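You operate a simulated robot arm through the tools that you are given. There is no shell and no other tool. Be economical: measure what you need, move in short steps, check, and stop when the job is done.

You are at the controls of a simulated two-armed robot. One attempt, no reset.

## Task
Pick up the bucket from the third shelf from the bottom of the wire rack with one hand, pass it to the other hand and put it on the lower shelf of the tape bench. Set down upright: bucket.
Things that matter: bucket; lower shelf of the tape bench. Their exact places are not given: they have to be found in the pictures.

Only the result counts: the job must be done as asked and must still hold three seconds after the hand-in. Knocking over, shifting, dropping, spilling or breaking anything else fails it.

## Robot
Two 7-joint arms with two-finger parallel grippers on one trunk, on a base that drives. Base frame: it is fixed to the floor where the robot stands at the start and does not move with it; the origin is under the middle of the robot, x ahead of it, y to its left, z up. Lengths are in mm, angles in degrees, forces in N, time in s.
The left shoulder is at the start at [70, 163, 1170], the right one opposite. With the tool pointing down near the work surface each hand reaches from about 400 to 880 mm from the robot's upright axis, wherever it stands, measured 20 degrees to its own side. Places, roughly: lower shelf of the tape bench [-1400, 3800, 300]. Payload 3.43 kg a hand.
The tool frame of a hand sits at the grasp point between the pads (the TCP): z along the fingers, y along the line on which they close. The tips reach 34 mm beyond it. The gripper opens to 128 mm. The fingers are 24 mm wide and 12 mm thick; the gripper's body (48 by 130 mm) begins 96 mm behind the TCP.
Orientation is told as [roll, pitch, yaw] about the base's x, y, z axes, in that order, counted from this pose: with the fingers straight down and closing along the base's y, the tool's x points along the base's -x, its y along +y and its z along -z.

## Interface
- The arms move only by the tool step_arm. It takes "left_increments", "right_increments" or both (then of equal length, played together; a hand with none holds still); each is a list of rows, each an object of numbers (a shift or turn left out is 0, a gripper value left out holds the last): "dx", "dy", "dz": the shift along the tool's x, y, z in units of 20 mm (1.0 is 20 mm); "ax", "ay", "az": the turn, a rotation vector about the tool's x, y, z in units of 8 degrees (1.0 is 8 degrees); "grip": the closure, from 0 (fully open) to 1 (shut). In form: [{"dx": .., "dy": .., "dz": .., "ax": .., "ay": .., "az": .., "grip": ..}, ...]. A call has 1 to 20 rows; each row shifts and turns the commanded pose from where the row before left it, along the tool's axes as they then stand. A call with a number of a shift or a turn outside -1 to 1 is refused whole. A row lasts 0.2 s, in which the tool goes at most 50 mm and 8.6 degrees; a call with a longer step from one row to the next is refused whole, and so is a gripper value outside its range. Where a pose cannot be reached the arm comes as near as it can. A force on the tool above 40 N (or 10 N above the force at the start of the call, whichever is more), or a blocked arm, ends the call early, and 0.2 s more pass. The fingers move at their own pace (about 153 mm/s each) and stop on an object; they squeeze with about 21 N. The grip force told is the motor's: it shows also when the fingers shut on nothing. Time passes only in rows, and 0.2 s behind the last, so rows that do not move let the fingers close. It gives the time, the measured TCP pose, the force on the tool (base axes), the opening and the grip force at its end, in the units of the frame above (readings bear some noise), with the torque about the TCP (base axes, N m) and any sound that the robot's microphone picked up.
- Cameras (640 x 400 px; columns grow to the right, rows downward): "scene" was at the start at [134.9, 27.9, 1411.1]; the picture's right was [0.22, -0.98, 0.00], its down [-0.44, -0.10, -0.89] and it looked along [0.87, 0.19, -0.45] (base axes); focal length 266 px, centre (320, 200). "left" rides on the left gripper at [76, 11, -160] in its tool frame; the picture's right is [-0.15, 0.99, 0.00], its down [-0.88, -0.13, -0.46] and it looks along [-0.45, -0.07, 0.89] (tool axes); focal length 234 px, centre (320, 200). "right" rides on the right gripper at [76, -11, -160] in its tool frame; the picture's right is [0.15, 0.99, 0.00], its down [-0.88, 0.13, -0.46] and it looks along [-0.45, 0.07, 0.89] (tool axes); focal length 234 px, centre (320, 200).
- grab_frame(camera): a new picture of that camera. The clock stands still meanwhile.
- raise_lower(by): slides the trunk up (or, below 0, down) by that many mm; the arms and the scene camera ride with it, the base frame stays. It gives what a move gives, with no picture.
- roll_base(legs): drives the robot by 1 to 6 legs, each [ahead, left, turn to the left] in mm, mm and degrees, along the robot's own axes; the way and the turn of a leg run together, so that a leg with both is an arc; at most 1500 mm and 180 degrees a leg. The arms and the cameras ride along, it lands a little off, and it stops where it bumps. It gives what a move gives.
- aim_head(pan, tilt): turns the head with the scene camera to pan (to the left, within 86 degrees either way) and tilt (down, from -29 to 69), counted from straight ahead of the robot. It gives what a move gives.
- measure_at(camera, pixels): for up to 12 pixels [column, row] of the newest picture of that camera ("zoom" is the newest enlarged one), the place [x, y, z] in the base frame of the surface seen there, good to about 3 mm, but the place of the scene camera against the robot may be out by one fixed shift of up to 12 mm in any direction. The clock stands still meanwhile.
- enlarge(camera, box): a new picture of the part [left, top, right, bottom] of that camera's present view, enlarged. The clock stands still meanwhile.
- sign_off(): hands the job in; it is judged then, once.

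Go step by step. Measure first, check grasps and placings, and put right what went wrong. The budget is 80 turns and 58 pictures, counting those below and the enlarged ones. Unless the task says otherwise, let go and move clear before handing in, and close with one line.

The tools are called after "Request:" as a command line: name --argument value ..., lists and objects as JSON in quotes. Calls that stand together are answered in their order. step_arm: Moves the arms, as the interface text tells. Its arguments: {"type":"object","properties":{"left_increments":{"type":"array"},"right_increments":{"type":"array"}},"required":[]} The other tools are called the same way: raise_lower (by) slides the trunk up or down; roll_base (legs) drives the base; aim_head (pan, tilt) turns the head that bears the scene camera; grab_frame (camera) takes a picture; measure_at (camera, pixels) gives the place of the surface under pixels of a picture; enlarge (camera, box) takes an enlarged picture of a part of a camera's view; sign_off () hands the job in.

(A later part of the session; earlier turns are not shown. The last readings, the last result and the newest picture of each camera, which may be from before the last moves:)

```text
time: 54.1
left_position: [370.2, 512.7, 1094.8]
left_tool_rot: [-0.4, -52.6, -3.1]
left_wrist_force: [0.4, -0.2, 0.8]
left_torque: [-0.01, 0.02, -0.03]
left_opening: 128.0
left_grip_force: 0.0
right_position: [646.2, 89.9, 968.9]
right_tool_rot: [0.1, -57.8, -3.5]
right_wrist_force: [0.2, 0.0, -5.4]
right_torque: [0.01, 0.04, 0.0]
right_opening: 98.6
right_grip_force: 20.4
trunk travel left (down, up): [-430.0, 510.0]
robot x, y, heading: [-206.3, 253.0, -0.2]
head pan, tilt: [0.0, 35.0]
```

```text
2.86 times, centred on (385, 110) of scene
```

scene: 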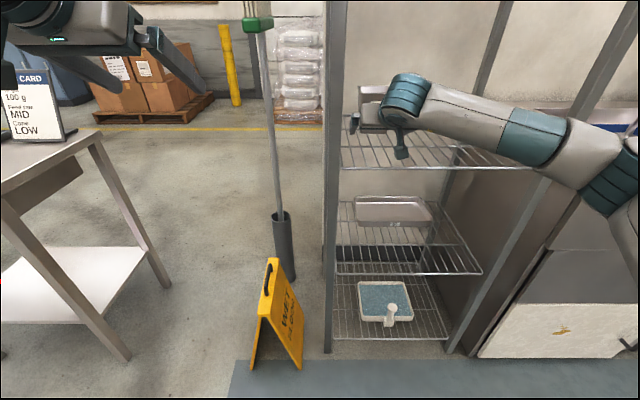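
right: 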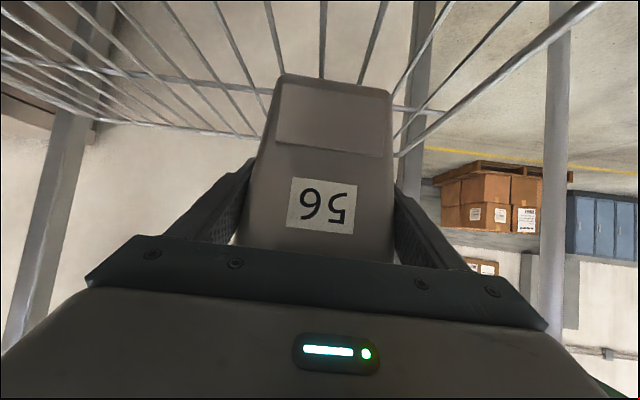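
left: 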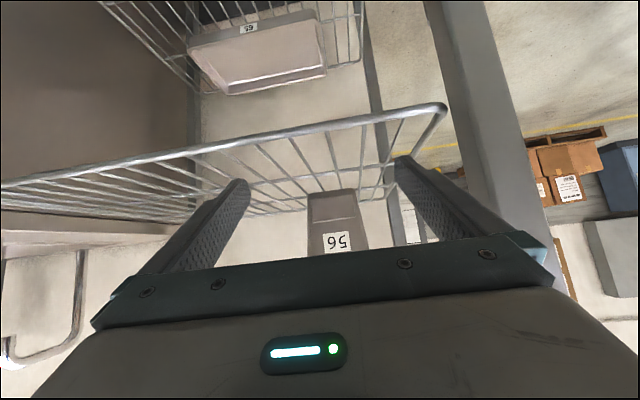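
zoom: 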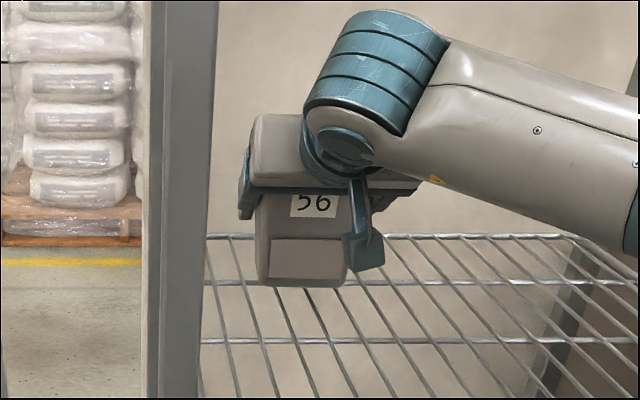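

The bottom is now about 18 mm above the shelf, so it slid about 20 mm and seated under the rim. I'll lift a further 30 mm slowly and check whether it stays put.

Request:
step_arm --right_increments '[{"dx": -0.32, "dz": -0.2}, {"dx": -0.32, "dz": -0.2}, {"dx": -0.32, "dz": -0.2}, {"dx": -0.32, "dz": -0.2}, {}, {}]'

Request:
grab_frame --camera "right"

Request:
measure_at --camera "right" --pixels '[[285, 82], [385, 95], [292, 200], [350, 205], [320, 240], [272, 130], [390, 140]]'

```text
time: 55.5
left_position: [370.3, 513.8, 1096.5]
left_tool_rot: [-0.3, -52.6, -3.2]
left_wrist_force: [0.5, 0.7, 0.7]
left_torque: [-0.03, -0.01, -0.01]
left_opening: 127.8
left_grip_force: 0.1
right_position: [643.7, 90.4, 998.9]
right_tool_rot: [0.0, -58.0, -3.4]
right_wrist_force: [0.1, 0.6, -3.2]
right_torque: [-0.04, 0.04, 0.0]
right_opening: 98.0
right_grip_force: 20.8
trunk travel left (down, up): [-430.0, 510.0]
robot x, y, heading: [-204.4, 247.9, -0.2]
head pan, tilt: [0.0, 35.0]
```

```text
32 pictures are left
```

right: 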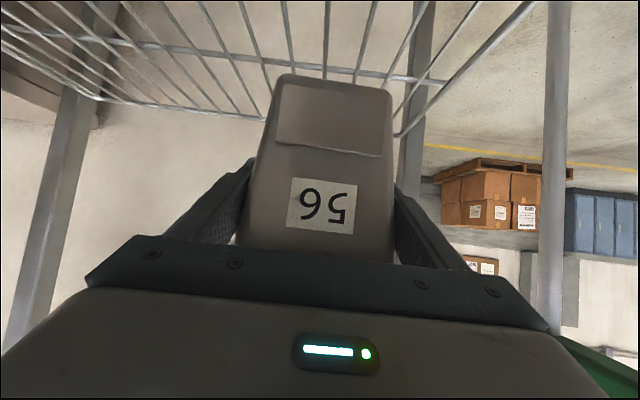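

```text
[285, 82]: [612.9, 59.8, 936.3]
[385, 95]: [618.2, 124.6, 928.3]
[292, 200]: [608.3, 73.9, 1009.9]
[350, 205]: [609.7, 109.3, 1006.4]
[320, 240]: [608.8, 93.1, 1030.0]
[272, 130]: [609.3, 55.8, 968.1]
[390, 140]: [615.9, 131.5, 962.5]
```

The hold is stable: bucket and hand rose together. Backing the base out 340 mm along the path we came in on.

Request:
roll_base --legs '[[-340, 0, 0]]'

Request:
grab_frame --camera "scene"

```text
time: 57.8
left_position: [29.3, 514.2, 1097.2]
left_tool_rot: [-0.4, -52.6, -2.9]
left_wrist_force: [0.1, 0.1, -0.3]
left_torque: [0.02, 0.0, 0.0]
left_opening: 128.1
left_grip_force: 0.0
right_position: [305.6, 92.1, 999.6]
right_tool_rot: [0.0, -58.0, -3.4]
right_wrist_force: [-0.6, 0.2, -3.9]
right_torque: [-0.01, 0.04, 0.04]
right_opening: 98.4
right_grip_force: 20.7
trunk travel left (down, up): [-430.0, 510.0]
robot x, y, heading: [-543.6, 254.7, 0.1]
head pan, tilt: [0.0, 35.0]
```

```text
31 pictures are left
```

scene: 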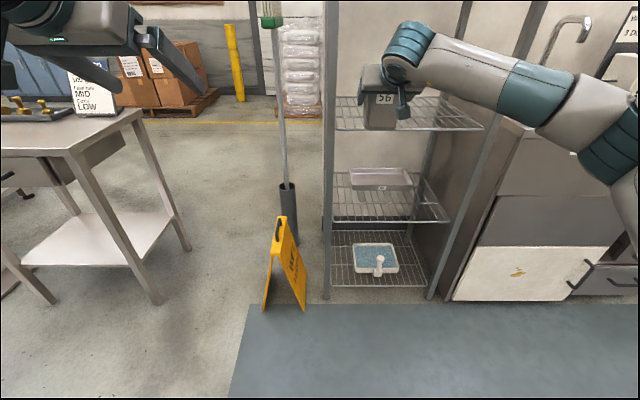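

The bucket is out of the rack. Before the handover I look at the tape bench to decide how the receiving hand must hold it.

Request:
aim_head --pan 86 --tilt 15

Request:
grab_frame --camera "scene"

```text
time: 59.4
left_position: [31.3, 514.7, 1096.0]
left_tool_rot: [-0.3, -52.6, -2.9]
left_wrist_force: [-0.7, 0.1, 0.5]
left_torque: [0.04, 0.02, -0.01]
left_opening: 127.8
left_grip_force: 0.1
right_position: [305.8, 92.0, 997.9]
right_tool_rot: [-0.1, -57.8, -3.4]
right_wrist_force: [-1.1, 0.7, -4.0]
right_torque: [-0.02, 0.05, 0.02]
right_opening: 98.2
right_grip_force: 21.3
trunk travel left (down, up): [-430.0, 510.0]
robot x, y, heading: [-543.5, 255.0, -0.1]
head pan, tilt: [85.9, 15.0]
```

```text
30 pictures are left
```

scene: 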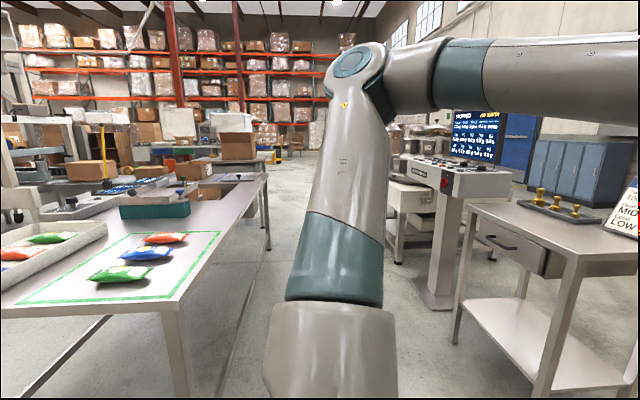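

The tape bench is far off behind the first table; its lower shelf will need a slanted approach. I'll have the left hand take the bucket from above-left on the front/back faces under the rim. First I bring the bucket in front of the robot's middle.

Request:
step_arm --right_increments '[{"dx": 0.2, "dz": -0.35, "dy": 0.2}, {"dx": 0.45, "dz": -0.72, "dy": 0.46}, {"dx": 0.45, "dz": -0.72, "dy": 0.46}, {"dx": 0.45, "dz": -0.72, "dy": 0.46}, {"dx": 0.45, "dz": -0.72, "dy": 0.46}, {"dx": 0.45, "dz": -0.72, "dy": 0.46}, {"dx": 0.45, "dz": -0.72, "dy": 0.46}, {"dx": 0.45, "dz": -0.72, "dy": 0.46}, {"dx": 0.45, "dz": -0.72, "dy": 0.46}, {"dx": 0.45, "dz": -0.72, "dy": 0.46}, {"dx": 0.45, "dz": -0.72, "dy": 0.46}, {"dx": 0.45, "dz": -0.72, "dy": 0.46}, {"dx": 0.45, "dz": -0.72, "dy": 0.46}, {"dx": 0.2, "dz": -0.35, "dy": 0.2}, {}]'

Request:
aim_head --pan 5 --tilt 35

Request:
grab_frame --camera "scene"

```text
time: 62.6
left_position: [30.6, 515.2, 1096.0]
left_tool_rot: [-0.4, -52.6, -2.9]
left_wrist_force: [-0.8, -0.2, 0.1]
left_torque: [0.01, 0.02, -0.02]
left_opening: 127.9
left_grip_force: 0.0
right_position: [94.0, 224.4, 999.9]
right_tool_rot: [0.0, -58.1, -3.3]
right_wrist_force: [0.7, 1.1, -4.6]
right_torque: [0.01, 0.02, 0.0]
right_opening: 98.3
right_grip_force: 20.8
trunk travel left (down, up): [-430.0, 510.0]
robot x, y, heading: [-544.9, 252.5, 0.1]
head pan, tilt: [85.9, 15.0]
```

```text
time: 64.1
left_position: [31.2, 514.4, 1095.6]
left_tool_rot: [-0.4, -52.6, -2.9]
left_wrist_force: [0.0, -0.2, 0.1]
left_torque: [-0.01, -0.02, -0.02]
left_opening: 128.1
left_grip_force: 0.1
right_position: [95.5, 223.8, 999.7]
right_tool_rot: [0.0, -58.0, -3.4]
right_wrist_force: [-0.5, 0.3, -3.8]
right_torque: [0.02, 0.05, 0.03]
right_opening: 98.4
right_grip_force: 21.0
trunk travel left (down, up): [-430.0, 510.0]
robot x, y, heading: [-543.8, 252.8, -0.0]
head pan, tilt: [5.0, 35.0]
```

```text
29 pictures are left
```

scene: 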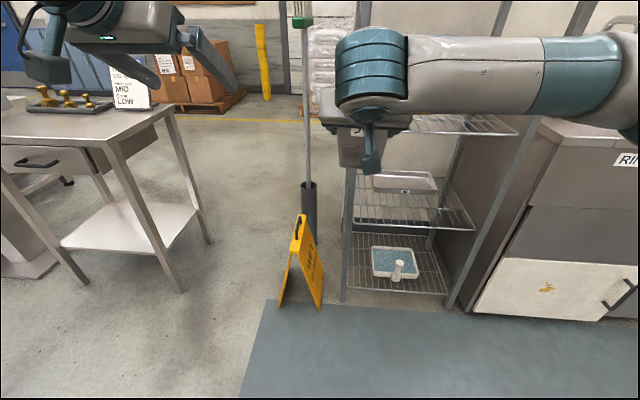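

The bucket is in front. Now I turn the left hand in place to point right and downward (pitch -35°, yaw -93°).

Request:
step_arm --left_increments '[{"ay": 1}, {"ay": 1}, {"ay": 0.2}, {"ax": 0.574, "az": 0.819}, {"ax": 0.574, "az": 0.819}, {"ax": 0.574, "az": 0.819}, {"ax": 0.574, "az": 0.819}, {"ax": 0.574, "az": 0.819}, {"ax": 0.574, "az": 0.819}, {"ax": 0.574, "az": 0.819}, {"ax": 0.574, "az": 0.819}, {"ax": 0.574, "az": 0.819}, {"ax": 0.574, "az": 0.819}, {"ax": 0.574, "az": 0.819}, {"ax": 0.14, "az": 0.2}, {}]'

Request:
grab_frame --camera "left"

```text
time: 67.5
left_position: [30.6, 514.9, 1096.6]
left_tool_rot: [0.0, -35.3, -93.3]
left_wrist_force: [-1.2, 0.3, -0.1]
left_torque: [-0.04, 0.0, 0.0]
left_opening: 128.0
left_grip_force: 0.0
right_position: [95.0, 222.9, 999.9]
right_tool_rot: [0.0, -58.0, -3.4]
right_wrist_force: [0.0, -0.9, -3.8]
right_torque: [0.01, 0.1, 0.02]
right_opening: 98.0
right_grip_force: 20.8
trunk travel left (down, up): [-430.0, 510.0]
robot x, y, heading: [-544.9, 253.6, -0.1]
head pan, tilt: [5.0, 35.0]
```

```text
28 pictures are left
```

left: 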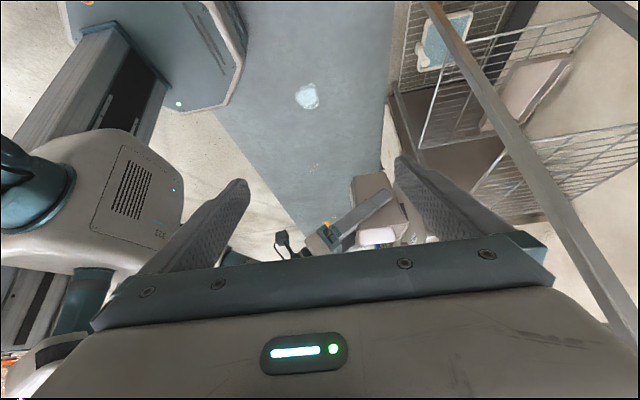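

Bucket and the right hand's near finger show around (375,205). Measuring the bucket from the left camera.

Request:
measure_at --camera "left" --pixels '[[355, 180], [385, 178], [400, 205], [405, 225], [355, 205], [375, 185], [375, 240], [355, 215], [385, 195], [325, 235]]'

Request:
enlarge --camera "left" --box '[290, 150, 450, 260]'

```text
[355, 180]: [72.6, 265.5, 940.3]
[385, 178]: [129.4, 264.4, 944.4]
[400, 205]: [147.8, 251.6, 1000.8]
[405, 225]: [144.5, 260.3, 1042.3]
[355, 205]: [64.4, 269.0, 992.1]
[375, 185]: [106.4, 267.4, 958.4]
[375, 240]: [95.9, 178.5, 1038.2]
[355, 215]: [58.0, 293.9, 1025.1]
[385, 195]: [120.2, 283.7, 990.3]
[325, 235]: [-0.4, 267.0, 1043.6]
```

```text
3.64 times, centred on (370, 205) of left
```

zoom: 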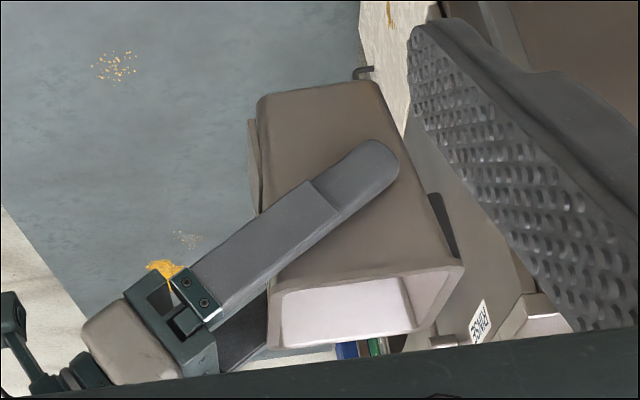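

A clear view: the right finger runs diagonally over the bucket's left face, with the rim free. I measure the rim corners and the finger.

Request:
measure_at --camera "zoom" --pixels '[[275, 285], [275, 340], [455, 268], [430, 320], [268, 105], [375, 92], [260, 200], [425, 200], [390, 160], [320, 190], [205, 295], [360, 278]]'

```text
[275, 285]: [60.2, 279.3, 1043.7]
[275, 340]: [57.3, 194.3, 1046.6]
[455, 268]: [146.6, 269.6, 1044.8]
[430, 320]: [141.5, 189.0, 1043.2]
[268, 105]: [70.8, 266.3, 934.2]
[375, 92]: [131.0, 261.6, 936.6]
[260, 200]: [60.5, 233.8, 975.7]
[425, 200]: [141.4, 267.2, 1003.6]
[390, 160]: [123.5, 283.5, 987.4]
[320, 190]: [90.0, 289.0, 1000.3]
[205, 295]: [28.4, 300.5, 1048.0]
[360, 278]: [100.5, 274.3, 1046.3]
```

Rim: x 58–147, y≈172–275, top z≈1046, yaw about -6°. I move the left hand to a pre-grasp point 120 mm back along its approach line, opening narrowed to about 108 mm.

Request:
step_arm --left_increments '[{"ax": 0.19, "az": 0.28, "grip": 0.15}, {"dx": -0.794, "dy": 0.4375, "dz": 0.49}, {"dx": -0.794, "dy": 0.4375, "dz": 0.49}, {"dx": -0.794, "dy": 0.4375, "dz": 0.49}, {"dx": -0.794, "dy": 0.4375, "dz": 0.49}, {"dx": -0.794, "dy": 0.4375, "dz": 0.49}, {"dx": -0.794, "dy": 0.4375, "dz": 0.49}, {"dx": -0.794, "dy": 0.4375, "dz": 0.49}, {"dx": -0.794, "dy": 0.4375, "dz": 0.49}, {"dx": -0.794, "dy": 0.4375, "dz": 0.49}, {"dx": -0.794, "dy": 0.4375, "dz": 0.49}, {"dx": -0.794, "dy": 0.4375, "dz": 0.49}, {"dx": -0.794, "dy": 0.4375, "dz": 0.49}, {}]'

Request:
grab_frame --camera "left"

Request:
grab_frame --camera "scene"

```text
time: 70.5
left_position: [76.0, 379.1, 1097.1]
left_tool_rot: [0.0, -35.4, -95.9]
left_wrist_force: [-0.7, -0.4, -0.4]
left_torque: [0.04, -0.04, 0.01]
left_opening: 109.0
left_grip_force: 0.0
left hand out of reach, approached as far as the arm can: row 8, 9, 10, 11, 12, 13
right_position: [94.4, 223.2, 1000.5]
right_tool_rot: [0.0, -58.0, -3.3]
right_wrist_force: [-0.7, 0.1, -4.7]
right_torque: [0.01, 0.06, 0.04]
right_opening: 98.1
right_grip_force: 21.3
trunk travel left (down, up): [-430.0, 510.0]
robot x, y, heading: [-539.7, 249.1, -0.2]
head pan, tilt: [5.0, 35.0]
```

```text
26 pictures are left
```

left: 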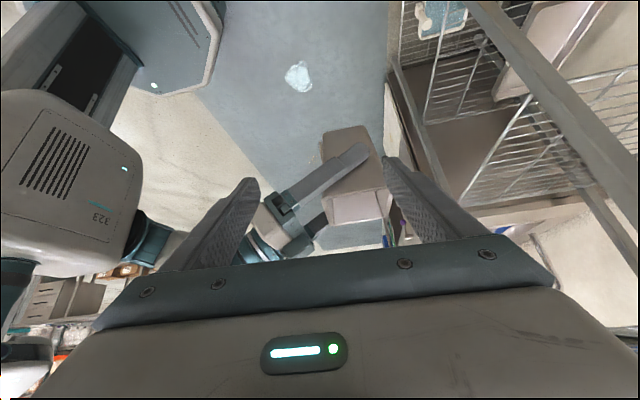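

```text
25 pictures are left
```

scene: 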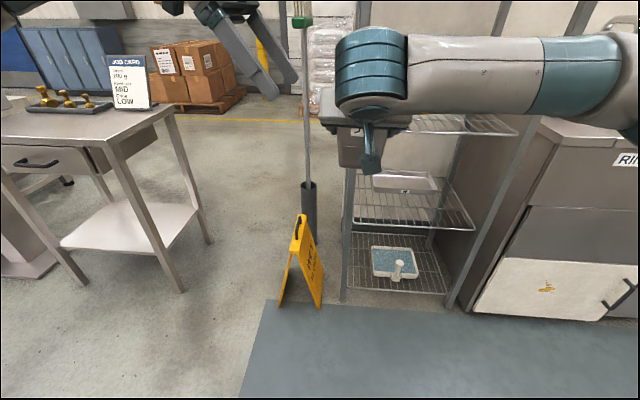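

The left hand cannot cross that far right at yaw -96°. I'll make it easier for both: turn the right hand with the bucket 32° to the left and shift it 75 mm left, while the left hand backs up and turns the same 32°.

Request:
step_arm --left_increments '[{"dz": -1}, {"dz": -1}, {"dz": -1}, {"dz": -1}, {"dz": -1}, {"ax": -0.574, "az": -0.819}, {"ax": -0.574, "az": -0.819}, {"ax": -0.574, "az": -0.819}, {"ax": -0.574, "az": -0.819}, {}, {}, {}]' --right_increments '[{}, {}, {}, {"dy": 0.75}, {"dy": 0.75}, {"dy": 0.75}, {"dy": 0.75}, {"dy": 0.75, "ax": -0.424, "az": -0.265}, {"ax": -0.848, "az": -0.53}, {"ax": -0.848, "az": -0.53}, {"ax": -0.848, "az": -0.53}, {"ax": -0.424, "az": -0.265}]'

Request:
grab_frame --camera "left"

```text
time: 73.1
left_position: [82.5, 425.7, 1137.5]
left_tool_rot: [-0.1, -35.2, -63.8]
left_wrist_force: [-0.1, -0.7, 0.4]
left_torque: [-0.02, 0.01, -0.01]
left_opening: 108.8
left_grip_force: 0.0
left hand out of reach, approached as far as the arm can: row 2, 3, 4, 5
right_position: [99.4, 298.4, 997.9]
right_tool_rot: [-0.1, -57.9, 28.8]
right_wrist_force: [-0.3, 0.2, -3.3]
right_torque: [-0.01, 0.04, 0.01]
right_opening: 98.2
right_grip_force: 20.8
trunk travel left (down, up): [-430.0, 510.0]
robot x, y, heading: [-540.5, 250.0, 0.1]
head pan, tilt: [5.0, 35.0]
```

```text
24 pictures are left
```

left: 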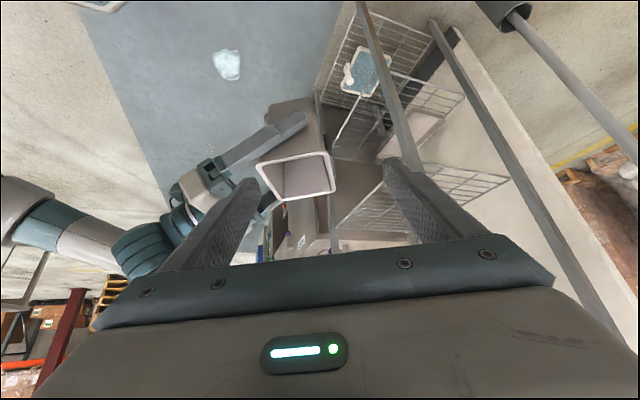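

Now the open rim is clearly visible around (297,175). Measuring the rim corners and the nearby right finger.

Request:
measure_at --camera "left" --pixels '[[259, 166], [327, 154], [284, 198], [334, 190], [293, 160], [309, 194], [270, 182], [332, 172], [303, 118], [250, 150], [215, 170], [180, 205]]'

```text
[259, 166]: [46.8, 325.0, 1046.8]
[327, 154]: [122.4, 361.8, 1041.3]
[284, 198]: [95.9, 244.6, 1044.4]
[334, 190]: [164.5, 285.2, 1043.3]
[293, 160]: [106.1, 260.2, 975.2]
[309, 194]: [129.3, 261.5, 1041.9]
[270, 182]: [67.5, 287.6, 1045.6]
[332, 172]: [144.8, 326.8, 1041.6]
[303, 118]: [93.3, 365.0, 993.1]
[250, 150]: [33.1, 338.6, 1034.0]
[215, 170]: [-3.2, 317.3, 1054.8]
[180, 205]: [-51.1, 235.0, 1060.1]
```

Rim centre is about (107, 304) at z 1045, bucket yaw about 29°. Moving the left hand to the pre-grasp point 90 mm back from the target.

Request:
step_arm --left_increments '[{"ax": -0.165, "az": -0.235}, {"dx": -0.34, "dy": -0.347, "dz": 0.868}, {"dx": -0.34, "dy": -0.347, "dz": 0.868}, {"dx": -0.34, "dy": -0.347, "dz": 0.868}, {"dx": -0.34, "dy": -0.347, "dz": 0.868}, {"dx": -0.34, "dy": -0.347, "dz": 0.868}, {}]'

Request:
grab_frame --camera "left"

```text
time: 74.7
left_position: [88.4, 341.4, 1088.8]
left_tool_rot: [-0.1, -35.2, -61.5]
left_wrist_force: [-0.4, -0.3, 0.2]
left_torque: [0.0, 0.0, 0.0]
left_opening: 108.8
left_grip_force: 0.1
right_position: [97.5, 299.0, 998.4]
right_tool_rot: [0.1, -57.9, 28.6]
right_wrist_force: [-0.2, 0.2, -4.3]
right_torque: [0.0, 0.03, -0.04]
right_opening: 98.0
right_grip_force: 20.9
trunk travel left (down, up): [-430.0, 510.0]
robot x, y, heading: [-544.6, 249.7, 0.1]
head pan, tilt: [5.0, 35.0]
```

```text
23 pictures are left
```

left: 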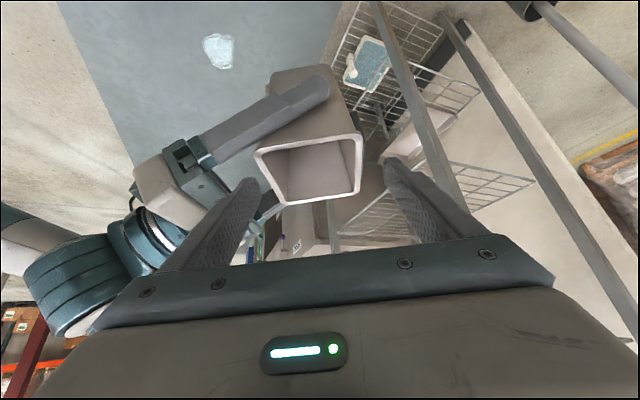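

Reached exactly. I re-measure the rim relative to the fingers before going down.

Request:
measure_at --camera "left" --pixels '[[257, 154], [360, 140], [282, 202], [357, 190], [305, 146], [322, 197], [268, 178], [359, 165], [320, 80], [200, 160]]'

```text
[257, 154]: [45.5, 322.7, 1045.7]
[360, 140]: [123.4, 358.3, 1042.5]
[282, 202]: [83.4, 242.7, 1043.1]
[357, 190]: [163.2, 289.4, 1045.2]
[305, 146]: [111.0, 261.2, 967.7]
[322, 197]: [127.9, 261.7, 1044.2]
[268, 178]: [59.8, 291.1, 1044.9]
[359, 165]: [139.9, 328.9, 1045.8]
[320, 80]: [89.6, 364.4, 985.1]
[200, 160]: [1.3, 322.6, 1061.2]
```

Rim spans 191–280 along the closing line with the TCP at 240.5, so I shift 3 mm toward the robot and then advance 90 mm along the fingers.

Request:
step_arm --left_increments '[{"dy": -0.15}, {"dz": 0.75}, {"dz": 0.75}, {"dz": 0.75}, {"dz": 0.75}, {"dz": 0.75}, {"dz": 0.75}, {}]'

Request:
grab_frame --camera "left"

```text
time: 76.5
left_position: [102.6, 313.7, 1039.0]
left_tool_rot: [-0.2, -35.4, -61.3]
left_wrist_force: [0.2, 0.6, 0.0]
left_torque: [0.02, 0.03, 0.02]
left_opening: 109.1
left_grip_force: 0.1
left hand out of reach, approached as far as the arm can: row 5, 6, 7
right_position: [97.3, 299.2, 998.8]
right_tool_rot: [0.0, -58.0, 28.6]
right_wrist_force: [0.3, -0.3, -4.1]
right_torque: [0.01, 0.04, 0.01]
right_opening: 98.4
right_grip_force: 21.0
trunk travel left (down, up): [-430.0, 510.0]
robot x, y, heading: [-546.0, 250.5, -0.4]
head pan, tilt: [5.0, 35.0]
```

```text
22 pictures are left
```

left: 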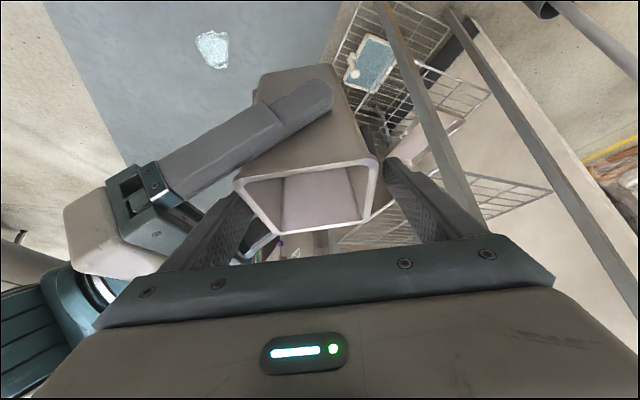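

Left is at its limit 32 mm short, with no contact force. The same relative motion can come from the right hand, so I lift the bucket 30 mm along the line into the left fingers.

Request:
step_arm --right_increments '[{"dx": -0.37, "dy": 0.29, "dz": -0.19}, {"dx": -0.37, "dy": 0.29, "dz": -0.19}, {"dx": -0.37, "dy": 0.29, "dz": -0.19}, {}]'

Request:
grab_frame --camera "left"

Request:
measure_at --camera "left" --pixels '[[235, 182], [378, 158], [275, 232], [365, 218], [250, 200], [372, 185]]'

```text
time: 77.5
left_position: [103.1, 313.5, 1038.8]
left_tool_rot: [-0.1, -35.3, -61.3]
left_wrist_force: [0.6, 0.0, 0.1]
left_torque: [-0.03, -0.01, -0.02]
left_opening: 108.8
left_grip_force: 0.0
right_position: [91.5, 313.7, 1025.1]
right_tool_rot: [0.0, -58.0, 28.5]
right_wrist_force: [-0.2, 0.3, -4.5]
right_torque: [0.0, 0.03, -0.01]
right_opening: 98.3
right_grip_force: 21.1
trunk travel left (down, up): [-430.0, 510.0]
robot x, y, heading: [-546.6, 251.6, 0.2]
head pan, tilt: [5.0, 35.0]
```

```text
21 pictures are left
```

left: 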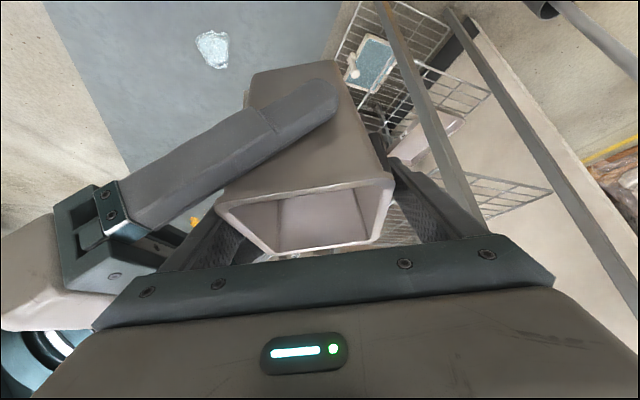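

```text
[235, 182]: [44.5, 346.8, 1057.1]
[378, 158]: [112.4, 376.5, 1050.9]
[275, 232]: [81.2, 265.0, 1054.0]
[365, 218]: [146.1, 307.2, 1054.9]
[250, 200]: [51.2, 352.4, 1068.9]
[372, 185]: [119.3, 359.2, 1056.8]
```

The rim now sits between the left fingers, with the TCP about 31 mm below the rim top. Closing the left hand.

Request:
step_arm --left_increments '[{"grip": 0.2}, {"grip": 0.25}, {"grip": 0.3}, {"grip": 0.4}, {"grip": 0.6}, {"grip": 1.0}, {}, {}]'

Request:
grab_frame --camera "left"

```text
time: 79.3
left_position: [103.3, 314.1, 1039.8]
left_tool_rot: [-0.2, -35.4, -61.4]
left_wrist_force: [-16.8, -9.3, -0.1]
left_torque: [0.14, -0.37, 0.14]
left_opening: 95.5
left_grip_force: 20.6
right_position: [91.2, 313.7, 1024.4]
right_tool_rot: [-0.1, -58.0, 28.5]
right_wrist_force: [17.5, 8.7, -4.5]
right_torque: [-0.32, 0.6, -0.07]
right_opening: 98.3
right_grip_force: 20.4
trunk travel left (down, up): [-430.0, 510.0]
robot x, y, heading: [-542.3, 253.3, -0.2]
head pan, tilt: [5.0, 35.0]
```

```text
20 pictures are left
```

left: 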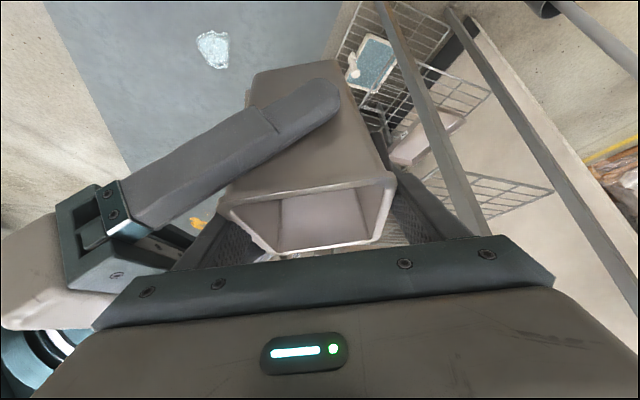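

One finger (the front one) is pressing: about 19 N along the closing line. I ease the left hand back along it by about 6 mm so both fingers seat.

Request:
step_arm --left_increments '[{"dy": -0.1}, {"dy": -0.1}, {"dy": -0.1}, {}, {}]'

```text
time: 80.5
left_position: [100.1, 312.7, 1040.0]
left_tool_rot: [0.0, -35.3, -61.4]
left_wrist_force: [21.4, 5.2, 0.5]
left_torque: [-0.15, 0.54, 0.0]
left_opening: 95.5
left_grip_force: 21.5
right_position: [90.5, 315.5, 1024.9]
right_tool_rot: [0.0, -57.9, 28.7]
right_wrist_force: [-20.5, -4.8, -2.8]
right_torque: [0.22, -0.89, -0.1]
right_opening: 98.6
right_grip_force: 21.3
trunk travel left (down, up): [-430.0, 510.0]
robot x, y, heading: [-542.0, 249.6, -0.2]
head pan, tilt: [5.0, 35.0]
```

The force reversed with the opening unchanged, so both fingers do grip at 95.5 mm. I centre the load again and then pull the left hand up 2 mm as a friction test.

Request:
step_arm --left_increments '[{"dy": 0.08}, {}]'

Request:
step_arm --left_increments '[{"dx": -0.057, "dz": -0.082}, {}]'

Request:
enlarge --camera "left" --box '[160, 50, 480, 270]'

```text
time: 81.1
left_position: [100.3, 311.9, 1040.5]
left_tool_rot: [-0.1, -35.2, -61.6]
left_wrist_force: [14.5, -0.9, -2.2]
left_torque: [-0.07, -0.17, 0.09]
left_opening: 95.5
left_grip_force: 20.9
right_position: [90.0, 314.7, 1023.7]
right_tool_rot: [-0.1, -58.0, 28.6]
right_wrist_force: [-13.6, 0.3, 1.1]
right_torque: [0.05, -0.07, -0.1]
right_opening: 98.4
right_grip_force: 20.7
trunk travel left (down, up): [-430.0, 510.0]
robot x, y, heading: [-543.3, 252.0, -0.0]
head pan, tilt: [5.0, 35.0]
```

```text
time: 81.7
left_position: [101.5, 313.2, 1041.7]
left_tool_rot: [-0.2, -35.2, -61.4]
left_wrist_force: [7.4, -8.8, -12.3]
left_torque: [0.19, -0.36, -0.1]
left_opening: 95.7
left_grip_force: 21.3
right_position: [90.7, 314.8, 1026.8]
right_tool_rot: [-0.1, -58.2, 28.4]
right_wrist_force: [-7.4, 8.2, 13.2]
right_torque: [-0.37, 0.12, 0.17]
right_opening: 98.1
right_grip_force: 21.0
trunk travel left (down, up): [-430.0, 510.0]
robot x, y, heading: [-543.7, 251.0, -0.1]
head pan, tilt: [5.0, 35.0]
```

```text
1.82 times, centred on (320, 160) of left
```

zoom: 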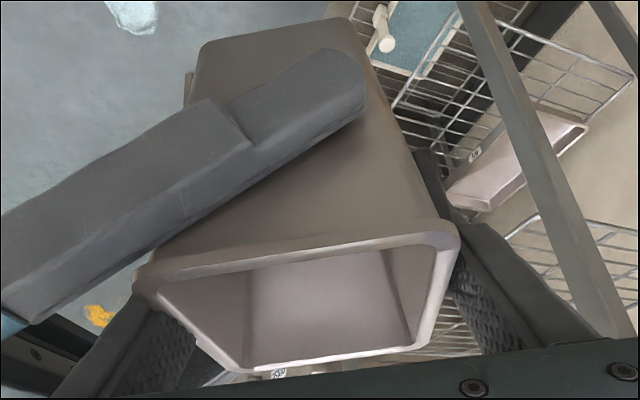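

The left hand carried 12 N without slipping, well above the bucket's roughly 4 N. I relax the strain and open the right hand in stages.

Request:
step_arm --left_increments '[{"dx": 0.03, "dz": 0.05}, {}, {}, {}, {}, {}]' --right_increments '[{}, {"grip": 0.21}, {"grip": 0.17}, {"grip": 0.1}, {"grip": 0.0}, {}]'

Request:
grab_frame --camera "left"

```text
time: 83.1
left_position: [101.3, 313.0, 1040.6]
left_tool_rot: [-0.2, -35.3, -61.4]
left_wrist_force: [-0.7, -0.5, -4.6]
left_torque: [-0.04, 0.0, -0.02]
left_opening: 95.1
left_grip_force: 21.1
right_position: [91.4, 313.7, 1024.4]
right_tool_rot: [-0.1, -57.9, 28.6]
right_wrist_force: [0.3, 0.1, 0.0]
right_torque: [-0.01, 0.01, -0.02]
right_opening: 128.0
right_grip_force: 0.1
trunk travel left (down, up): [-430.0, 510.0]
robot x, y, heading: [-541.8, 252.8, 0.1]
head pan, tilt: [5.0, 35.0]
```

```text
18 pictures are left
```

left: 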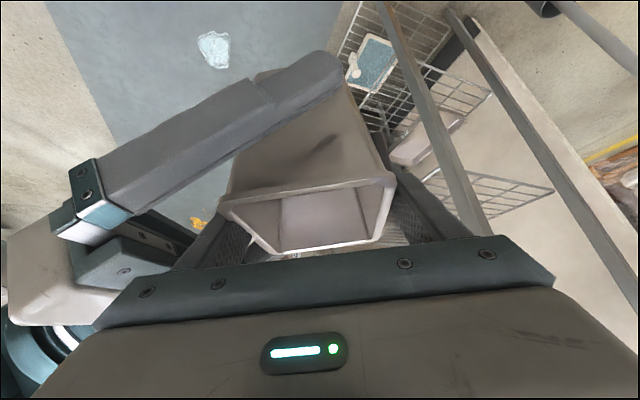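

The left hand holds the bucket alone (4.6 N) and it hasn't moved. Withdrawing the right hand straight back along its fingers.

Request:
step_arm --right_increments '[{"dz": -0.6}, {"dz": -0.6}, {"dz": -0.6}, {"dz": -0.6}, {"dz": -0.6}, {}]'

Request:
grab_frame --camera "left"

```text
time: 84.5
left_position: [101.4, 313.3, 1040.5]
left_tool_rot: [-0.2, -35.3, -61.4]
left_wrist_force: [0.4, 0.3, -4.4]
left_torque: [-0.02, 0.02, -0.02]
left_opening: 95.4
left_grip_force: 21.5
right_position: [47.3, 289.8, 1056.6]
right_tool_rot: [0.0, -57.9, 28.6]
right_wrist_force: [0.0, -0.3, 1.3]
right_torque: [-0.01, 0.01, -0.01]
right_opening: 128.1
right_grip_force: 0.0
trunk travel left (down, up): [-430.0, 510.0]
robot x, y, heading: [-544.5, 252.6, 0.2]
head pan, tilt: [5.0, 35.0]
```

```text
17 pictures are left
```

left: 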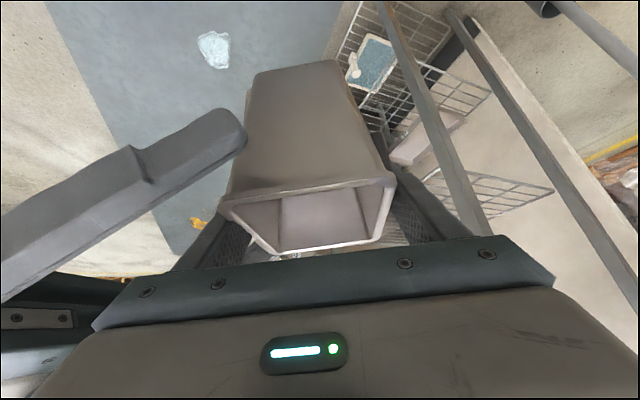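

Clear so far. Retracting the right hand further, then off to the right.

Request:
step_arm --right_increments '[{"dz": -0.8}, {"dz": -0.8}, {"dz": -0.8}, {"dz": -0.8}, {"dz": -0.5, "dy": -0.7}, {"dz": -0.5, "dy": -0.8}, {"dz": -0.3, "dy": -0.9}, {"dz": -0.3, "dy": -0.9}, {"dy": -0.9}, {"dy": -0.9}, {"dy": -0.9}, {"dy": -0.9}, {}]'

Request:
aim_head --pan 20 --tilt 25

Request:
grab_frame --camera "scene"

```text
time: 87.3
left_position: [100.0, 313.0, 1040.7]
left_tool_rot: [-0.1, -35.2, -61.5]
left_wrist_force: [-0.9, 0.7, -3.9]
left_torque: [-0.03, -0.01, 0.0]
left_opening: 95.3
left_grip_force: 21.3
right_position: [41.8, 131.6, 1106.7]
right_tool_rot: [0.0, -58.1, 28.7]
right_wrist_force: [-0.7, 0.1, -0.2]
right_torque: [0.0, -0.02, -0.02]
right_opening: 128.1
right_grip_force: 0.1
trunk travel left (down, up): [-430.0, 510.0]
robot x, y, heading: [-545.8, 249.2, -0.0]
head pan, tilt: [5.0, 35.0]
```

```text
time: 88.1
left_position: [101.8, 313.5, 1040.9]
left_tool_rot: [-0.1, -35.4, -61.5]
left_wrist_force: [0.1, -0.2, -4.0]
left_torque: [0.0, 0.0, -0.02]
left_opening: 95.7
left_grip_force: 21.1
right_position: [41.1, 131.3, 1107.1]
right_tool_rot: [0.0, -57.9, 28.6]
right_wrist_force: [-0.2, -0.4, -0.7]
right_torque: [-0.03, -0.01, -0.01]
right_opening: 127.9
right_grip_force: 0.0
trunk travel left (down, up): [-430.0, 510.0]
robot x, y, heading: [-544.0, 253.6, -0.2]
head pan, tilt: [20.0, 25.0]
```

```text
16 pictures are left
```

scene: 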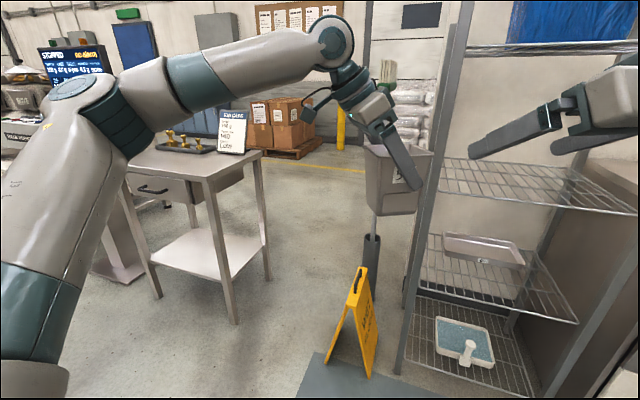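

The bucket hangs upright in the left hand and the right is clear. I move slightly ahead, turn left 90° to face along the aisle, then look.

Request:
roll_base --legs '[[100, 0, 0], [0, 0, 90], [0, -180, 0]]'

Request:
aim_head --pan 15 --tilt 15

Request:
grab_frame --camera "scene"

```text
time: 94.1
left_position: [-304.6, 893.4, 1041.7]
left_tool_rot: [-0.1, -35.2, 27.0]
left_wrist_force: [1.0, 0.2, -3.7]
left_torque: [0.01, -0.01, 0.03]
left_opening: 95.4
left_grip_force: 20.8
right_position: [-123.9, 829.2, 1106.8]
right_tool_rot: [0.1, -57.9, 117.0]
right_wrist_force: [0.6, -0.3, 0.7]
right_torque: [-0.01, 0.01, 0.0]
right_opening: 127.9
right_grip_force: 0.0
trunk travel left (down, up): [-430.0, 510.0]
robot x, y, heading: [-260.2, 245.9, 88.5]
head pan, tilt: [20.0, 25.0]
```

```text
time: 94.8
left_position: [-304.9, 893.2, 1041.4]
left_tool_rot: [-0.2, -35.2, 27.1]
left_wrist_force: [0.2, -0.5, -3.9]
left_torque: [0.03, 0.0, 0.03]
left_opening: 95.4
left_grip_force: 20.7
right_position: [-124.6, 829.4, 1105.8]
right_tool_rot: [0.0, -58.0, 117.0]
right_wrist_force: [-0.3, -0.2, 1.0]
right_torque: [0.02, 0.01, -0.02]
right_opening: 128.3
right_grip_force: 0.1
trunk travel left (down, up): [-430.0, 510.0]
robot x, y, heading: [-260.1, 247.0, 88.7]
head pan, tilt: [15.0, 15.0]
```

```text
15 pictures are left
```

scene: 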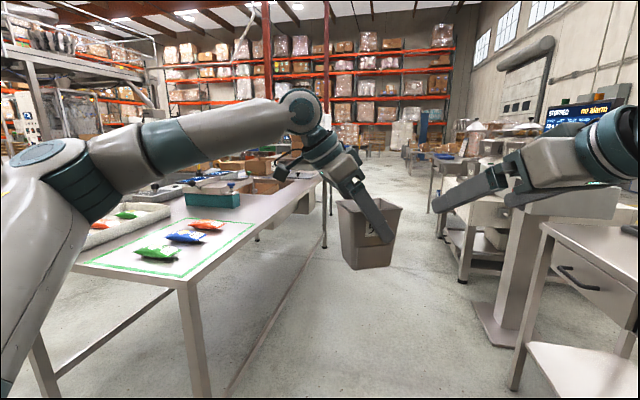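

The aisle ahead is visible. I measure its edges to choose the path.

Request:
measure_at --camera "scene" --pixels '[[512, 380], [490, 320], [462, 275], [432, 210], [190, 300], [325, 240], [245, 230], [60, 200], [30, 155], [310, 95], [335, 175], [400, 330]]'

Request:
enlarge --camera "scene" --box '[230, 120, 450, 258]'

```text
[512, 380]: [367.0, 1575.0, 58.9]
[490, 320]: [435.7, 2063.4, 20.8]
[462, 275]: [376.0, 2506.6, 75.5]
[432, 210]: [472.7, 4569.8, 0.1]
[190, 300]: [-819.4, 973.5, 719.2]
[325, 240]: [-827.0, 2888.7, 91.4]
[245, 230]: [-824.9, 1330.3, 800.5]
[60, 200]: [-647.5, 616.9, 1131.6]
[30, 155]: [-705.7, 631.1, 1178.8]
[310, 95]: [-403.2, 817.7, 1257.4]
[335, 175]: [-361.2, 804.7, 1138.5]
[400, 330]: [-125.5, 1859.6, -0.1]
```

```text
2.90 times, centred on (340, 189) of scene
```

zoom: 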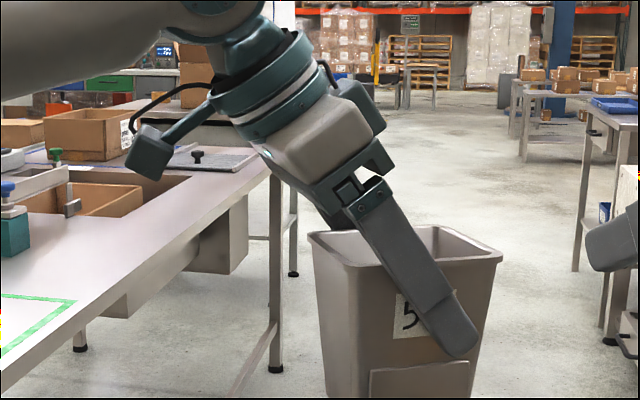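

Table one spans y 970–2890 with its front edge at x≈-820; the right side is clear to x≈367. I slide 70 mm right, straighten, drive 3 m and look left at the bench.

Request:
roll_base --legs '[[0, -70, 1.4], [1500, 0, 0], [1500, 0, 0]]'

Request:
aim_head --pan 70 --tilt 28

Request:
grab_frame --camera "scene"

```text
time: 110.1
left_position: [-141.4, 3931.3, 1040.5]
left_tool_rot: [-0.2, -35.3, 25.1]
left_wrist_force: [0.1, -0.2, -4.6]
left_torque: [0.02, -0.02, 0.0]
left_opening: 95.4
left_grip_force: 20.9
right_position: [36.5, 3862.4, 1106.8]
right_tool_rot: [0.0, -57.9, 115.2]
right_wrist_force: [-0.5, -0.1, -0.2]
right_torque: [-0.02, -0.02, -0.01]
right_opening: 127.9
right_grip_force: 0.1
trunk travel left (down, up): [-430.0, 510.0]
robot x, y, heading: [-117.1, 3286.5, 86.5]
head pan, tilt: [15.0, 15.0]
```

```text
time: 111.3
left_position: [-141.7, 3931.9, 1040.0]
left_tool_rot: [-0.1, -35.3, 25.3]
left_wrist_force: [-0.6, -0.5, -3.9]
left_torque: [0.01, -0.03, -0.01]
left_opening: 95.0
left_grip_force: 21.0
right_position: [36.4, 3862.2, 1106.5]
right_tool_rot: [0.1, -58.0, 115.2]
right_wrist_force: [0.0, 0.1, -0.5]
right_torque: [-0.02, -0.03, -0.04]
right_opening: 127.9
right_grip_force: 0.0
trunk travel left (down, up): [-430.0, 510.0]
robot x, y, heading: [-116.0, 3285.2, 86.4]
head pan, tilt: [70.0, 28.0]
```

```text
13 pictures are left
```

scene: 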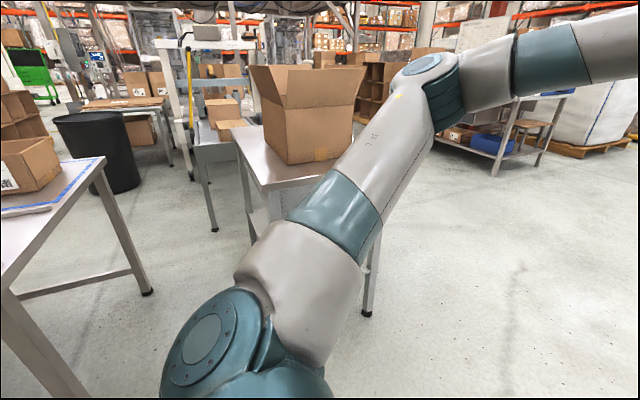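

The tape bench is the small one with the open carton; its legs and lower shelf show around (255,225) and (370,310). Measuring it before turning.

Request:
measure_at --camera "scene" --pixels '[[368, 310], [255, 235], [262, 185], [235, 135], [330, 175], [258, 215], [275, 215], [215, 225], [300, 165], [147, 290], [248, 75], [368, 75]]'

```text
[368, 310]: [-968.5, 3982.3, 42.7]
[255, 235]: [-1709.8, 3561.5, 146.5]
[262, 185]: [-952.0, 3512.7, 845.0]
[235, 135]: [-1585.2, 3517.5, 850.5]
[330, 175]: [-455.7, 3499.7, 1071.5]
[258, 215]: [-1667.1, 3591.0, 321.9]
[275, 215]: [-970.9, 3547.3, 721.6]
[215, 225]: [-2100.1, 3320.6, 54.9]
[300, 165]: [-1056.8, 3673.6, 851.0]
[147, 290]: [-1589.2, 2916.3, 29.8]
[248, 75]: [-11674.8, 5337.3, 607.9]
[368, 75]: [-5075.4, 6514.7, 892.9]
```

The bench top is at z≈850, its near end at x≈-952 with legs at y≈3550 and 3982. I'll enter from that end, with the robot standing on the open side at heading about 235° so the left arm goes straight in. First I tuck the right arm tool-down and out to the right.

Request:
step_arm --right_increments '[{"ay": 1}, {"ay": 1}, {"ay": 1}, {"ay": 1}, {"ay": 1}, {"ay": 1}, {"ay": 1}, {"dx": 1, "dy": -1}, {"dx": 1, "dy": -1}, {"dx": 1, "dy": -1}, {"dx": 1, "dy": -1}, {"dx": 1, "dy": -1}, {"dx": 1, "dy": -1}, {"dx": 1, "dy": -1}, {"dx": 1, "dy": -1}, {"dx": 1, "dy": -1}, {"dx": 1, "dy": -1}, {"dx": 1, "dy": -1}, {"dx": 1, "dy": -1}, {"dx": 1, "dy": -1}]'

Request:
aim_head --pan 30 --tilt 15

Request:
grab_frame --camera "scene"

```text
time: 115.5
left_position: [-139.9, 3930.9, 1041.1]
left_tool_rot: [-0.1, -35.2, 25.2]
left_wrist_force: [0.7, -0.2, -5.3]
left_torque: [0.04, -0.06, 0.03]
left_opening: 95.3
left_grip_force: 20.6
right_position: [351.5, 3725.0, 1079.3]
right_tool_rot: [0.0, -2.2, 115.0]
right_wrist_force: [0.2, 0.8, -0.3]
right_torque: [0.02, 0.0, 0.01]
right_opening: 127.7
right_grip_force: 0.0
right hand out of reach, approached as far as the arm can: row 19, 20
trunk travel left (down, up): [-430.0, 510.0]
robot x, y, heading: [-118.2, 3284.6, 86.7]
head pan, tilt: [70.0, 28.0]
```

```text
time: 116.6
left_position: [-141.8, 3930.7, 1040.5]
left_tool_rot: [-0.2, -35.3, 25.2]
left_wrist_force: [0.2, 0.0, -4.2]
left_torque: [0.0, -0.04, -0.03]
left_opening: 95.3
left_grip_force: 21.0
right_position: [350.9, 3727.9, 1081.2]
right_tool_rot: [0.0, -2.1, 115.0]
right_wrist_force: [0.4, -0.1, 0.1]
right_torque: [-0.01, 0.06, -0.01]
right_opening: 128.1
right_grip_force: 0.0
trunk travel left (down, up): [-430.0, 510.0]
robot x, y, heading: [-115.9, 3287.3, 86.9]
head pan, tilt: [30.0, 15.0]
```

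```text
12 pictures are left
```

scene: 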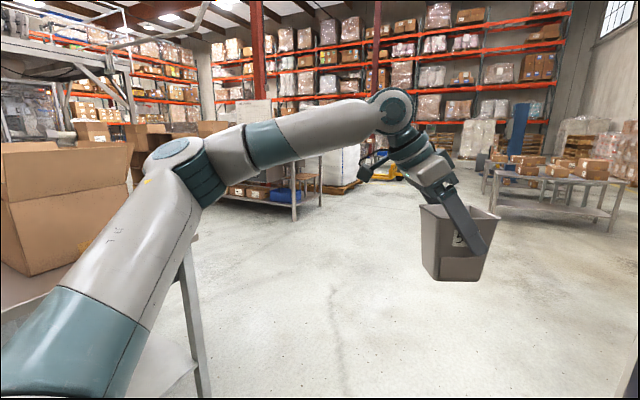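

The floor ahead is clear. I slide 215 mm left to keep the right arm off the tables on that side, drive ahead, and turn to heading about 235°.

Request:
roll_base --legs '[[0, 215, 0], [1163, 0, 3], [0, 0, 145]]'

Request:
aim_head --pan 10 --tilt 40

Request:
grab_frame --camera "scene"

```text
time: 129.7
left_position: [-620.1, 3900.6, 1041.5]
left_tool_rot: [-0.2, -35.3, 172.8]
left_wrist_force: [-0.4, -0.2, -4.9]
left_torque: [0.01, 0.01, -0.01]
left_opening: 95.5
left_grip_force: 21.2
right_position: [-924.9, 4337.5, 1080.5]
right_tool_rot: [0.1, -2.2, -97.3]
right_wrist_force: [-0.5, 0.9, 0.5]
right_torque: [0.02, 0.01, 0.03]
right_opening: 127.8
right_grip_force: 0.1
trunk travel left (down, up): [-430.0, 510.0]
robot x, y, heading: [-295.6, 4457.3, -125.9]
head pan, tilt: [30.0, 15.0]
```

```text
time: 130.6
left_position: [-620.0, 3901.1, 1041.2]
left_tool_rot: [-0.2, -35.2, 172.9]
left_wrist_force: [0.4, 0.5, -3.7]
left_torque: [-0.01, 0.02, 0.01]
left_opening: 95.3
left_grip_force: 20.8
right_position: [-924.5, 4337.0, 1079.8]
right_tool_rot: [-0.1, -2.2, -97.4]
right_wrist_force: [-0.2, 0.7, 0.1]
right_torque: [0.02, -0.01, 0.01]
right_opening: 127.9
right_grip_force: 0.1
trunk travel left (down, up): [-430.0, 510.0]
robot x, y, heading: [-293.0, 4461.6, -125.9]
head pan, tilt: [10.0, 40.0]
```

```text
11 pictures are left
```

scene: 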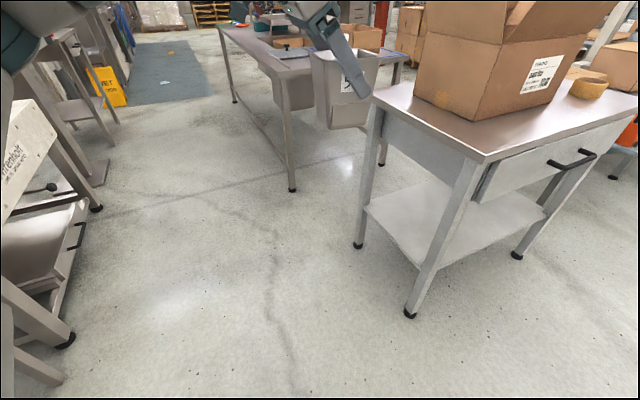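

A good view of the tape bench and its lower shelf (450,220). Measuring shelf, legs, top and drawer.

Request:
measure_at --camera "scene" --pixels '[[375, 208], [430, 240], [450, 215], [420, 200], [500, 215], [358, 243], [410, 310], [516, 254], [375, 95], [485, 155], [480, 195], [390, 140]]'

```text
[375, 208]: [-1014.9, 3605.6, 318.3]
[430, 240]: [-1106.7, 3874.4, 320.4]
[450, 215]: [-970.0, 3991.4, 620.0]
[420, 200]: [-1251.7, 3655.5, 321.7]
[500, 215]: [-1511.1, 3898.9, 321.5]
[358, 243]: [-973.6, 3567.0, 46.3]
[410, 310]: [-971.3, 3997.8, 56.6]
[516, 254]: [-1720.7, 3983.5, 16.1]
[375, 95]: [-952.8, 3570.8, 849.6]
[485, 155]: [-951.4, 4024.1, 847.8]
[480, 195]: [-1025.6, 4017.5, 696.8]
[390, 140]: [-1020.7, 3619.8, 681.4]
```

Shelf surface z≈320, opening y 3590–3975 and under the apron at z≈680. I lower the trunk fully, then the left arm another 174 mm over free floor, and reach 80 mm further forward.

Request:
raise_lower --by -430

Request:
step_arm --left_increments '[{"dx": 0.25, "dz": 0.356}, {"dx": 0.5, "dz": 0.7125}, {"dx": 0.5, "dz": 0.7125}, {"dx": 0.5, "dz": 0.7125}, {"dx": 0.5, "dz": 0.7125}, {"dx": 0.5, "dz": 0.7125}, {"dx": 0.5, "dz": 0.7125}, {"dx": 0.5, "dz": 0.7125}, {"dx": 0.5, "dz": 0.7125}, {"dx": 0.25, "dz": 0.356}, {}, {"dx": -0.655, "dz": 0.459}, {"dx": -0.655, "dz": 0.459}, {"dx": -0.655, "dz": 0.459}, {"dx": -0.655, "dz": 0.459}, {"dx": -0.655, "dz": 0.459}, {}]'

Request:
grab_frame --camera "scene"

```text
refused: -430 is not a number from -400 to 400
```

```text
time: 134.2
left_position: [-644.0, 3903.2, 886.1]
left_tool_rot: [-0.2, -35.3, 172.8]
left_wrist_force: [-0.9, 0.3, -4.4]
left_torque: [-0.02, 0.02, -0.01]
left_opening: 95.0
left_grip_force: 21.2
left hand out of reach, approached as far as the arm can: row 13, 14, 15, 16
right_position: [-924.5, 4338.4, 1079.2]
right_tool_rot: [-0.1, -2.1, -97.4]
right_wrist_force: [0.2, -0.7, 0.1]
right_torque: [0.01, -0.01, 0.02]
right_opening: 127.9
right_grip_force: 0.1
trunk travel left (down, up): [-430.0, 510.0]
robot x, y, heading: [-290.4, 4458.0, -125.7]
head pan, tilt: [10.0, 40.0]
```

```text
10 pictures are left
```

scene: 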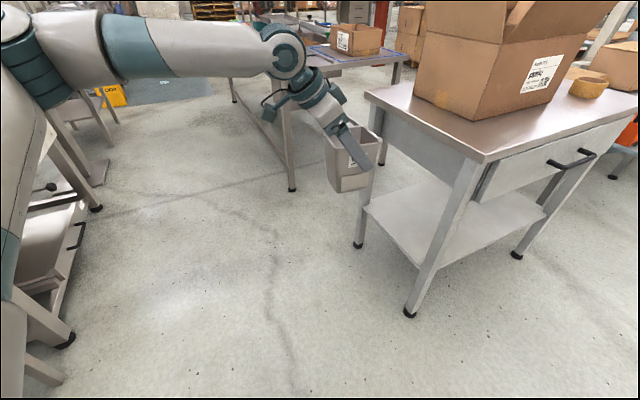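

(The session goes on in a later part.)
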